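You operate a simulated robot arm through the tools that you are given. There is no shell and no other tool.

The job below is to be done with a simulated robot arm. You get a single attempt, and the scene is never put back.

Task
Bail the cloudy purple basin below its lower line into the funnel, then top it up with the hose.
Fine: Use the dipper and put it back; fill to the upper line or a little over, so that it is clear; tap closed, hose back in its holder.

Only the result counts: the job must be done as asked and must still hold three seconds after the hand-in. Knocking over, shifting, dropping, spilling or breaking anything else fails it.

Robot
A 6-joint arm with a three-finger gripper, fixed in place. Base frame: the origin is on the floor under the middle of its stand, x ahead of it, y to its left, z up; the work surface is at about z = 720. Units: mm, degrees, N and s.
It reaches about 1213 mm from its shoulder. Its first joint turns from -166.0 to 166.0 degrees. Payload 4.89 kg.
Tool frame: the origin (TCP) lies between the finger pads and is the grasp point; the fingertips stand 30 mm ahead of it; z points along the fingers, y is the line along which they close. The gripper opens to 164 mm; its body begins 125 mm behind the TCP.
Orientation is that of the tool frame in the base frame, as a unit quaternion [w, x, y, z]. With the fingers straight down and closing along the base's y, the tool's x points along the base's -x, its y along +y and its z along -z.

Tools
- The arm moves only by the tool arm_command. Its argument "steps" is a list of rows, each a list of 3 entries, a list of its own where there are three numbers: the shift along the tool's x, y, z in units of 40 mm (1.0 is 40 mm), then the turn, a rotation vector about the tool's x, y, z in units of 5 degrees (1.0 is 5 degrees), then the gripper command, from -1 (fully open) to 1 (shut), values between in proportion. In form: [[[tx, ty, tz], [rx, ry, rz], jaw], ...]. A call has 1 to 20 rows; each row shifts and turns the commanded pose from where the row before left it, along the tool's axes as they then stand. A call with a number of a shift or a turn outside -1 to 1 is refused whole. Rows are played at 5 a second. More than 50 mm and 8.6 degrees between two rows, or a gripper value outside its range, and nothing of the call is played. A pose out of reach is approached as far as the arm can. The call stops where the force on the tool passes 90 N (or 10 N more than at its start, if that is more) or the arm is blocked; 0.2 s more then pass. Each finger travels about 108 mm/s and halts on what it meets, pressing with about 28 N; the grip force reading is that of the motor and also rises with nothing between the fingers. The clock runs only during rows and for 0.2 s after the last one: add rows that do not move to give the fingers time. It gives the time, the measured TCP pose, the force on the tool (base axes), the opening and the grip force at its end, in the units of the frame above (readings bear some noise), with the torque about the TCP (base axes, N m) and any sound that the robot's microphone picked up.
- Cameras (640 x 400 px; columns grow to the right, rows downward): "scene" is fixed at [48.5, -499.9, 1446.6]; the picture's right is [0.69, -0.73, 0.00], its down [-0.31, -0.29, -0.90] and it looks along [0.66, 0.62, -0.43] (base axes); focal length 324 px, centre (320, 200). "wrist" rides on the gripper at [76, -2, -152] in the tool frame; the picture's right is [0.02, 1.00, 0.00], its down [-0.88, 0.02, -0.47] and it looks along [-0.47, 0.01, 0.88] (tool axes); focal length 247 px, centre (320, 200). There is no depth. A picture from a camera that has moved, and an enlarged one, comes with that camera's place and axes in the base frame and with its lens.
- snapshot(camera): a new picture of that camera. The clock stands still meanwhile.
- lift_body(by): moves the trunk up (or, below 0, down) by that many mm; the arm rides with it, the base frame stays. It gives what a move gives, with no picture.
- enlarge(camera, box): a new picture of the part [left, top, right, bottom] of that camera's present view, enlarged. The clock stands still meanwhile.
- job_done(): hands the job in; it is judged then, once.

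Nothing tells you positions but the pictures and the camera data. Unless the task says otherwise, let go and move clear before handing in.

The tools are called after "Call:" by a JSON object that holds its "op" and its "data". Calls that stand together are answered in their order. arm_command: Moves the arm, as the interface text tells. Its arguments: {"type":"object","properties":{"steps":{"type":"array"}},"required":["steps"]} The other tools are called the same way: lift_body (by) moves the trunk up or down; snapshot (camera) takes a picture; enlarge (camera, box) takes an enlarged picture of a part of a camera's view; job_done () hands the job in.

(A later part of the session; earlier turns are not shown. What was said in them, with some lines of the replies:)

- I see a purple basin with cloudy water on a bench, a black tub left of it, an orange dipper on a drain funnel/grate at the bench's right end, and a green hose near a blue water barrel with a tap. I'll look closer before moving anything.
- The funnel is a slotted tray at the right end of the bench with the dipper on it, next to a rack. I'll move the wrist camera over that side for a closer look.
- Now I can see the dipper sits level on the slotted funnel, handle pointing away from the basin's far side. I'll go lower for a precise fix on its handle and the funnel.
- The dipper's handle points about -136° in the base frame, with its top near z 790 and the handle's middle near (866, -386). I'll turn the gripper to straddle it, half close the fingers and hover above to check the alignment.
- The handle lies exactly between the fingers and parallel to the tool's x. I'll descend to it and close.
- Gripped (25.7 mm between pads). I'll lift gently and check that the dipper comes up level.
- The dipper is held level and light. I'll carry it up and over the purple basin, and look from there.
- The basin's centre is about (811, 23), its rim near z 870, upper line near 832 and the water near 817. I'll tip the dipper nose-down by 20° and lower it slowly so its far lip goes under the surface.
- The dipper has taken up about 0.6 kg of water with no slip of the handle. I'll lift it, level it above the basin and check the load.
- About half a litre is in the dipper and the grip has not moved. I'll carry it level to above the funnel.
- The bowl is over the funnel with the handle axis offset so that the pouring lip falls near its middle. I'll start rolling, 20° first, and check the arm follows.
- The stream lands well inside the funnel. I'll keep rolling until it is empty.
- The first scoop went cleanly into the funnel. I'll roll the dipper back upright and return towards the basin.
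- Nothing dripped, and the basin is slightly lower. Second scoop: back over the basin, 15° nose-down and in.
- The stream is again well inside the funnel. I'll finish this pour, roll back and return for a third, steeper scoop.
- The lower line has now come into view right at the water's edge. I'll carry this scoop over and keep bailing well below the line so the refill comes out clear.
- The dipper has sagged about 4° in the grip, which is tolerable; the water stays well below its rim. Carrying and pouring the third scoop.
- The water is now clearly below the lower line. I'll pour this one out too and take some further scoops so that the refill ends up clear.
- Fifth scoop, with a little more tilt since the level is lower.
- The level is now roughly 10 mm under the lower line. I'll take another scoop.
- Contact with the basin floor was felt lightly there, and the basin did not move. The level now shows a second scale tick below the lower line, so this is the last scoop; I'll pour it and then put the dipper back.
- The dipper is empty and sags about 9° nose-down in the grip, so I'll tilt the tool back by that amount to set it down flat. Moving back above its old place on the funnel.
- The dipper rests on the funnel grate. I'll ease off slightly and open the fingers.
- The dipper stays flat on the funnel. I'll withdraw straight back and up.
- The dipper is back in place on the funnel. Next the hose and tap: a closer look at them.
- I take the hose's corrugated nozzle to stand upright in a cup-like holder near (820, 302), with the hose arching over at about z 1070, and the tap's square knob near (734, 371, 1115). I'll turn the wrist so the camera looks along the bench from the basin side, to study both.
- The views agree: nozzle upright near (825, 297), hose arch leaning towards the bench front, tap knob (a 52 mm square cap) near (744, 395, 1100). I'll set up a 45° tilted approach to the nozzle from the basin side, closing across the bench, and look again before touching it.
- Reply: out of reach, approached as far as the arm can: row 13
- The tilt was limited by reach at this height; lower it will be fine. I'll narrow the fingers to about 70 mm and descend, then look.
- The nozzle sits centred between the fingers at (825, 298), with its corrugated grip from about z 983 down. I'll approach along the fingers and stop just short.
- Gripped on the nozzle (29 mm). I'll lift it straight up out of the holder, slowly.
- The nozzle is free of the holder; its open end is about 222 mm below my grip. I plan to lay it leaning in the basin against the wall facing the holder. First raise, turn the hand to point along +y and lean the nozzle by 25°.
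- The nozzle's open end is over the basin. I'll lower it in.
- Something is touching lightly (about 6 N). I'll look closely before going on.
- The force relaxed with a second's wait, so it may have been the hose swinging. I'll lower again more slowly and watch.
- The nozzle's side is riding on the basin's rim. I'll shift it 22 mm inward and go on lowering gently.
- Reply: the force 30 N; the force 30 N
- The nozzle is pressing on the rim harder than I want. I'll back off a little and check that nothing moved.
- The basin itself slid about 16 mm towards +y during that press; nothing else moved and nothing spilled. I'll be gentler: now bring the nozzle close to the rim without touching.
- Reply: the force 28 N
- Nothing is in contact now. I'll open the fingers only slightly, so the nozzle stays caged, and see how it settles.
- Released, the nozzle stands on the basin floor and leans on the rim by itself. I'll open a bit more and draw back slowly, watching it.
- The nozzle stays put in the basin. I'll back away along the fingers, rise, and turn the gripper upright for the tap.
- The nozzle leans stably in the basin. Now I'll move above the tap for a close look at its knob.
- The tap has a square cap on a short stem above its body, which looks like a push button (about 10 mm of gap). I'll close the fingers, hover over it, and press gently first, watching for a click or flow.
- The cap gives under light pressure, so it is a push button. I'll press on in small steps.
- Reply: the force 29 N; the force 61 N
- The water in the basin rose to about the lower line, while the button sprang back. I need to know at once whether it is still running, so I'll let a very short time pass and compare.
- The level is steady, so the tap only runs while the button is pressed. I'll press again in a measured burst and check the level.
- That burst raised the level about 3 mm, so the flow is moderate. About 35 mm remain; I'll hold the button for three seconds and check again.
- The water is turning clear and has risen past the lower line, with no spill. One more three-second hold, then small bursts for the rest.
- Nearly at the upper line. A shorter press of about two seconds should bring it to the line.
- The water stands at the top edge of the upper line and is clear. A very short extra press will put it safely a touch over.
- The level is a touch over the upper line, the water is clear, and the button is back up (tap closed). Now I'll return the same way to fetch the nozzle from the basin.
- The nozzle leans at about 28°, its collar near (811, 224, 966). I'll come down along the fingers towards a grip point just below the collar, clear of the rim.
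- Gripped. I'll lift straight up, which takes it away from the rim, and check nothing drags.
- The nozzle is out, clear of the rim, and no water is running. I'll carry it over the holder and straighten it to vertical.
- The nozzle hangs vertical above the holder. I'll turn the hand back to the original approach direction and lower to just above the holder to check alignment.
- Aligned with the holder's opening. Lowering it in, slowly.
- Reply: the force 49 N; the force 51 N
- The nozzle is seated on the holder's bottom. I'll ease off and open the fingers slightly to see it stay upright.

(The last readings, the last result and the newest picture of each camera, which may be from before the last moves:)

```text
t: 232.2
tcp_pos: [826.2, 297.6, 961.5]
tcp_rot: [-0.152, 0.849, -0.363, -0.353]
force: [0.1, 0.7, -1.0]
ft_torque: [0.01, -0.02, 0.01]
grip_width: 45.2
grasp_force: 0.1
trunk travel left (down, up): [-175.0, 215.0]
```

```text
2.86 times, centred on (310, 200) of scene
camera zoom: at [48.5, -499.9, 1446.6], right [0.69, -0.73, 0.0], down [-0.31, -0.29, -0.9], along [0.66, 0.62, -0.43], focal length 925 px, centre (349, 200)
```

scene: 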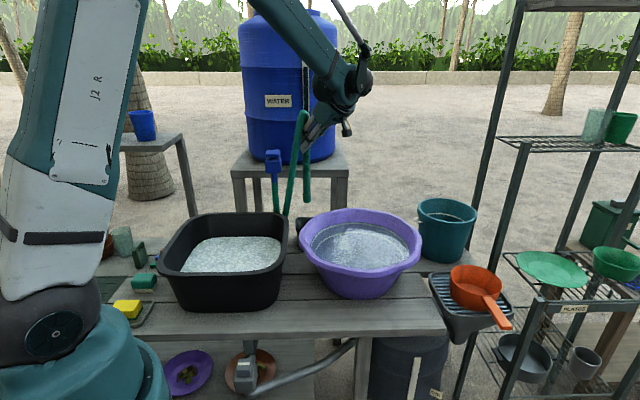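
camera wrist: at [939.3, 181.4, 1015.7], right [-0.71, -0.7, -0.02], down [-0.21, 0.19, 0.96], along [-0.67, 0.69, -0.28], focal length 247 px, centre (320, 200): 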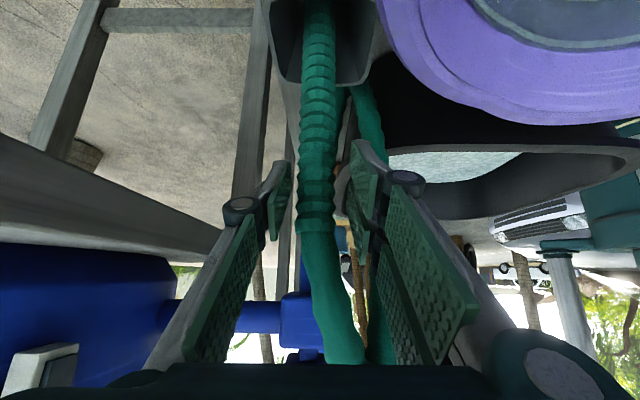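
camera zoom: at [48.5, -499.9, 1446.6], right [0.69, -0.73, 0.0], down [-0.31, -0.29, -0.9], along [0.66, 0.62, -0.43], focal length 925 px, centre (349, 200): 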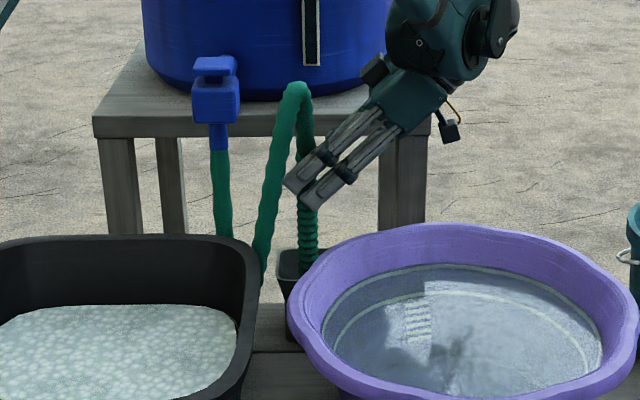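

Call:
{"op": "arm_command", "data": {"steps": [[[0, 0, 0], [0, 0, 0], 0.3], [[0, 0, 0], [0, 0, 0], 0.15], [[0, 0, -0.3], [0, 0, 0], 0.15], [[0, 0, -0.6], [0, 0, 0], 0.15], [[0, 0, -0.8], [0, 0, 0], 0.15], [[0, 0, -0.8], [0, 0, 0], 0.15], [[0, 0, 0], [0, 0, 0], 0.15]]}}

Call:
{"op": "snapshot", "data": {"camera": "wrist"}}

Call:
{"op": "enlarge", "data": {"camera": "scene", "box": [250, 130, 370, 270]}}

```text
t: 233.8
tcp_pos: [875.8, 250.4, 1032.3]
tcp_rot: [-0.154, 0.849, -0.365, -0.349]
force: [1.2, 0.0, 0.0]
ft_torque: [0.02, 0.03, 0.0]
grip_width: 69.7
grasp_force: 0.1
out of reach, approached as far as the arm can: row 6
trunk travel left (down, up): [-175.0, 215.0]
```

```text
taken
camera wrist: at [987.8, 132.9, 1087.3], right [-0.72, -0.7, -0.02], down [-0.22, 0.19, 0.96], along [-0.66, 0.69, -0.29], focal length 247 px, centre (320, 200)
```

wrist: 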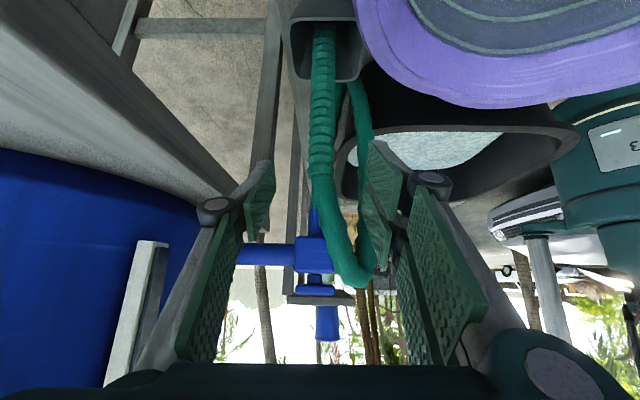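

```text
2.86 times, centred on (310, 200) of scene
camera zoom: at [48.5, -499.9, 1446.6], right [0.69, -0.73, 0.0], down [-0.31, -0.29, -0.9], along [0.66, 0.62, -0.43], focal length 925 px, centre (349, 200)
```

zoom: 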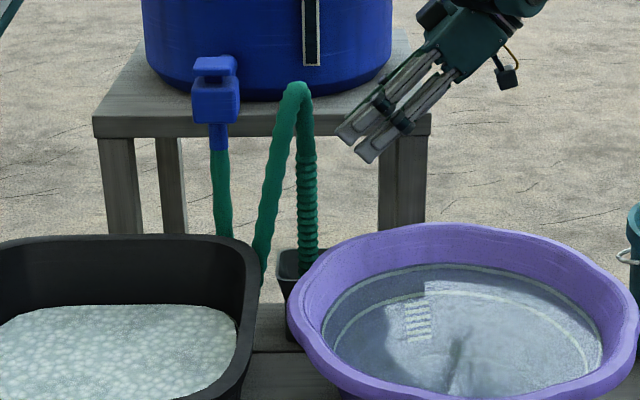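

The hose stands in its holder again. The arm has reached its limit in that pose, so I'll turn the hand upright and draw back towards the robot.

Call:
{"op": "arm_command", "data": {"steps": [[[0, 0, 0], [0, 0.95, 0], 0.15], [[0, 0, 0], [0, 0.95, 0], 0.15], [[0, 0, 0], [0, 0.95, 0], 0.15], [[0, 0, 0], [0, 0.95, 0], 0.15], [[0, 0, 0], [0, 0.95, 0], 0.15], [[0, 0, 0], [0, 0.95, 0], 0.15], [[0, 0, 0], [0, 0.95, 0], 0.15], [[0, 0, 0], [0, 0.95, 0], 0.15], [[0, 0, 0], [0, 0.95, 0], 0.15], [[0, 0, -0.8], [0, 0, 0], 0.15], [[0, 0, -0.9], [0, 0, 0], 0.15], [[0, 0, -0.9], [0, 0, 0], 0.15], [[0, 0, -0.9], [0, 0, 0], 0.15], [[0, 0, -0.9], [0, 0, 0], 0.15], [[0, 0, 0], [0, 0, 0], 0.15]]}}

Call:
{"op": "snapshot", "data": {"camera": "wrist"}}

Call:
{"op": "snapshot", "data": {"camera": "scene"}}

```text
t: 237.0
tcp_pos: [879.0, 244.2, 1209.8]
tcp_rot: [-0.009, 0.919, -0.394, -0.02]
force: [0.4, -0.6, 0.6]
ft_torque: [0.04, -0.08, 0.01]
grip_width: 69.8
grasp_force: 0.2
trunk travel left (down, up): [-175.0, 215.0]
```

```text
taken
camera wrist: at [937.6, 185.1, 1359.0], right [-0.71, -0.71, 0.0], down [-0.61, 0.61, 0.51], along [-0.36, 0.36, -0.86], focal length 247 px, centre (320, 200)
```

wrist: 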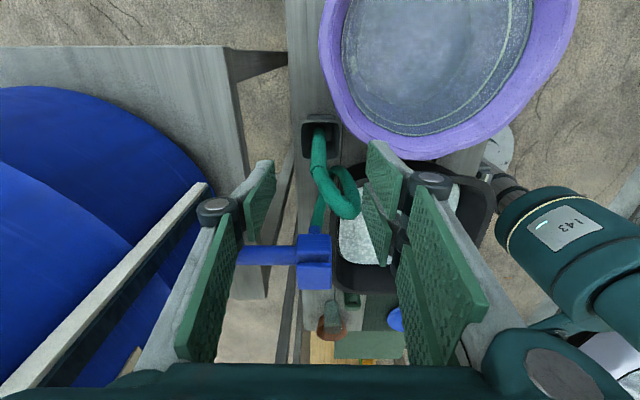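

```text
taken
```

scene: 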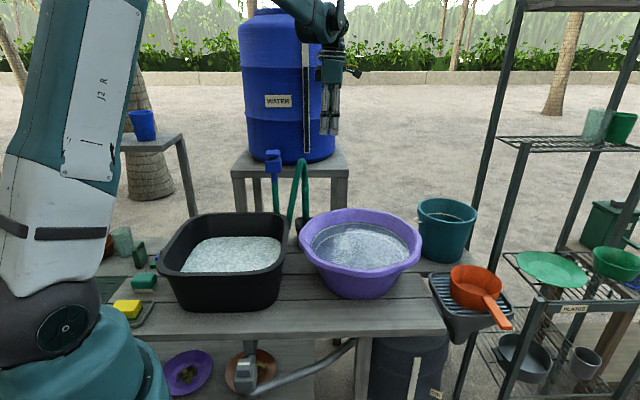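

Call:
{"op": "arm_command", "data": {"steps": [[[0, 0.9, -0.4], [0, 0, 0], 0.15], [[0, 0.9, -0.4], [0, 0, 0], 0.15], [[0, 0.9, -0.4], [0, 0, 0], 0.15], [[0, 0.9, -0.4], [0, 0, 0], 0.15], [[0, 0.9, 0], [0, 0, 0], 0.15], [[0, 0.9, 0], [0, 0, 0], 0.15], [[0, 0.9, 0], [0, 0, 0], 0.15], [[0, 0, 0], [0, 0, 0], 0.15]]}}

Call:
{"op": "snapshot", "data": {"camera": "scene"}}

Call:
{"op": "enlarge", "data": {"camera": "scene", "box": [280, 180, 440, 310]}}

Call:
{"op": "enlarge", "data": {"camera": "scene", "box": [400, 180, 540, 350]}}

Call:
{"op": "enlarge", "data": {"camera": "scene", "box": [220, 120, 350, 250]}}

Call:
{"op": "snapshot", "data": {"camera": "wrist"}}

```text
t: 238.8
tcp_pos: [697.0, 69.2, 1272.2]
tcp_rot: [-0.009, 0.919, -0.393, -0.019]
force: [-1.0, -0.3, 0.5]
ft_torque: [0.02, -0.12, 0.0]
grip_width: 69.6
grasp_force: 0.1
trunk travel left (down, up): [-175.0, 215.0]
```

```text
taken
```

scene: 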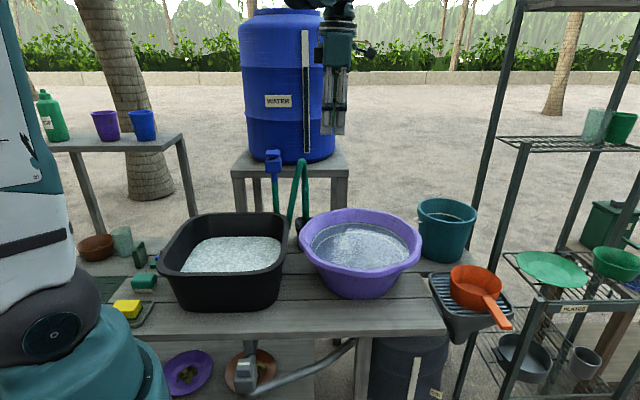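

```text
3.08 times, centred on (360, 245) of scene
camera zoom: at [48.5, -499.9, 1446.6], right [0.69, -0.73, 0.0], down [-0.31, -0.29, -0.9], along [0.66, 0.62, -0.43], focal length 996 px, centre (197, 62)
```

zoom: 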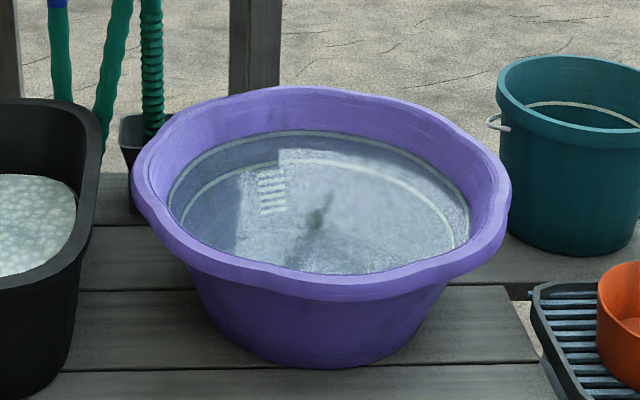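

```text
2.35 times, centred on (470, 265) of scene
camera zoom: at [48.5, -499.9, 1446.6], right [0.69, -0.73, 0.0], down [-0.31, -0.29, -0.9], along [0.66, 0.62, -0.43], focal length 762 px, centre (-33, 47)
```

zoom: 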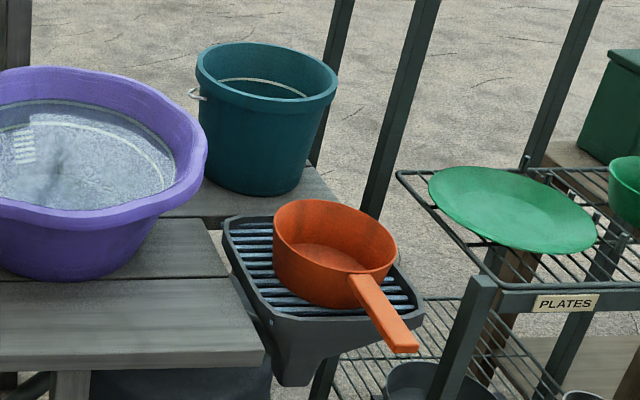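

```text
3.08 times, centred on (285, 185) of scene
camera zoom: at [48.5, -499.9, 1446.6], right [0.69, -0.73, 0.0], down [-0.31, -0.29, -0.9], along [0.66, 0.62, -0.43], focal length 996 px, centre (428, 246)
```

zoom: 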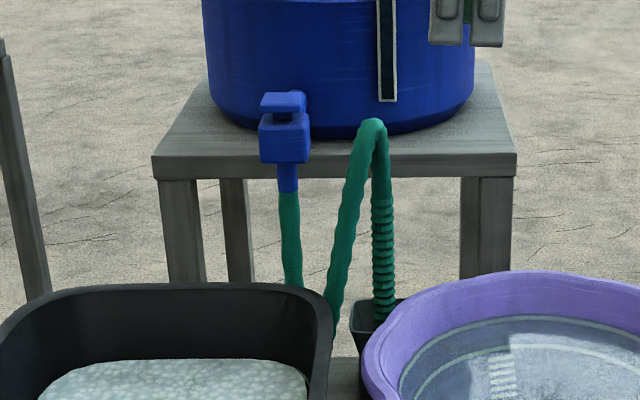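

```text
taken
camera wrist: at [756.4, 9.8, 1422.1], right [-0.71, -0.71, 0.0], down [-0.61, 0.61, 0.51], along [-0.36, 0.36, -0.86], focal length 247 px, centre (320, 200)
```

wrist: 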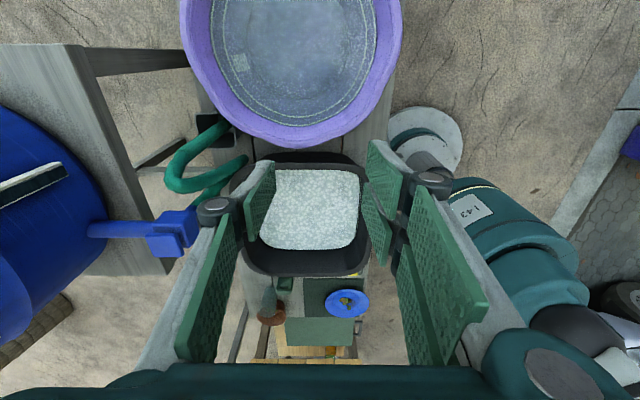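

Call:
{"op": "enlarge", "data": {"camera": "scene", "box": [325, 215, 375, 255]}}

Call:
{"op": "enlarge", "data": {"camera": "scene", "box": [300, 205, 425, 285]}}

Call:
{"op": "enlarge", "data": {"camera": "wrist", "box": [180, 0, 410, 150]}}

```text
10.00 times, centred on (350, 235) of scene
camera zoom: at [48.5, -499.9, 1446.6], right [0.69, -0.73, 0.0], down [-0.31, -0.29, -0.9], along [0.66, 0.62, -0.43], focal length 3238 px, centre (20, -150)
```

zoom: 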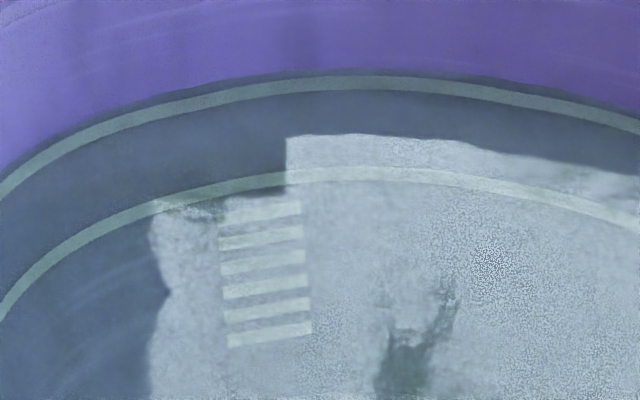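

```text
5.00 times, centred on (362, 245) of scene
camera zoom: at [48.5, -499.9, 1446.6], right [0.69, -0.73, 0.0], down [-0.31, -0.29, -0.9], along [0.66, 0.62, -0.43], focal length 1619 px, centre (108, -25)
```

zoom: 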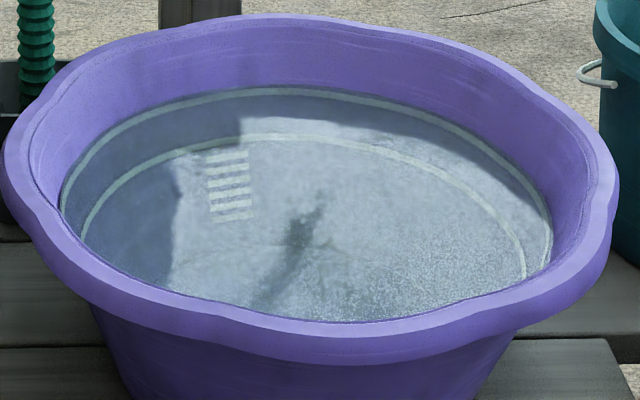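

```text
2.67 times, centred on (295, 75) of wrist
camera zoom: at [756.4, 9.8, 1422.1], right [-0.71, -0.71, 0.0], down [-0.61, 0.61, 0.51], along [-0.36, 0.36, -0.86], focal length 659 px, centre (387, 533)
```

zoom: 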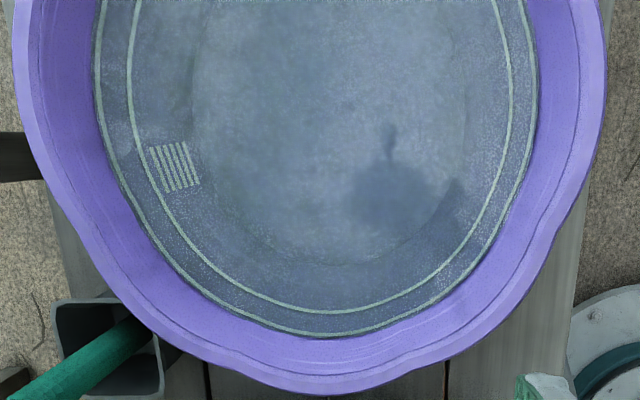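

All checks look right: the basin is a touch over its upper line with clear water, and the dipper is on the funnel. The tap button is up and the hose stands in its holder. The basin itself stands about 16 mm from where it began, and nothing else was moved or spilled. The arm is clear, so I'm handing in.

Call:
{"op": "job_done", "data": {}}

```text
The job is handed in.
```

The job is handed in. The purple basin is bailed, refilled just over its upper line, and the water is clear. No verdict came back.

- **Bailing:** six dipper loads, about 2.6 L by estimate, went into the funnel. That took the water roughly 15–17 mm below the lower line. I saw no spills.
- **Dipper:** it is back on the funnel, within a few millimetres of where it started.
- **Refill:** I leaned the hose nozzle in the basin and filled it with presses of the tap button. The tap runs only while pressed, and it is closed now. All six submerged marks below the lower line can be seen through the water.
- **Hose:** the nozzle stands upright in its holder as before.

**Basin shift:** while I was setting the nozzle in the basin, it pressed on the rim and slid the basin about 16 mm towards +y. I left it there, because pushing it back once full risked a spill. I don't know whether the judging counts that movement.
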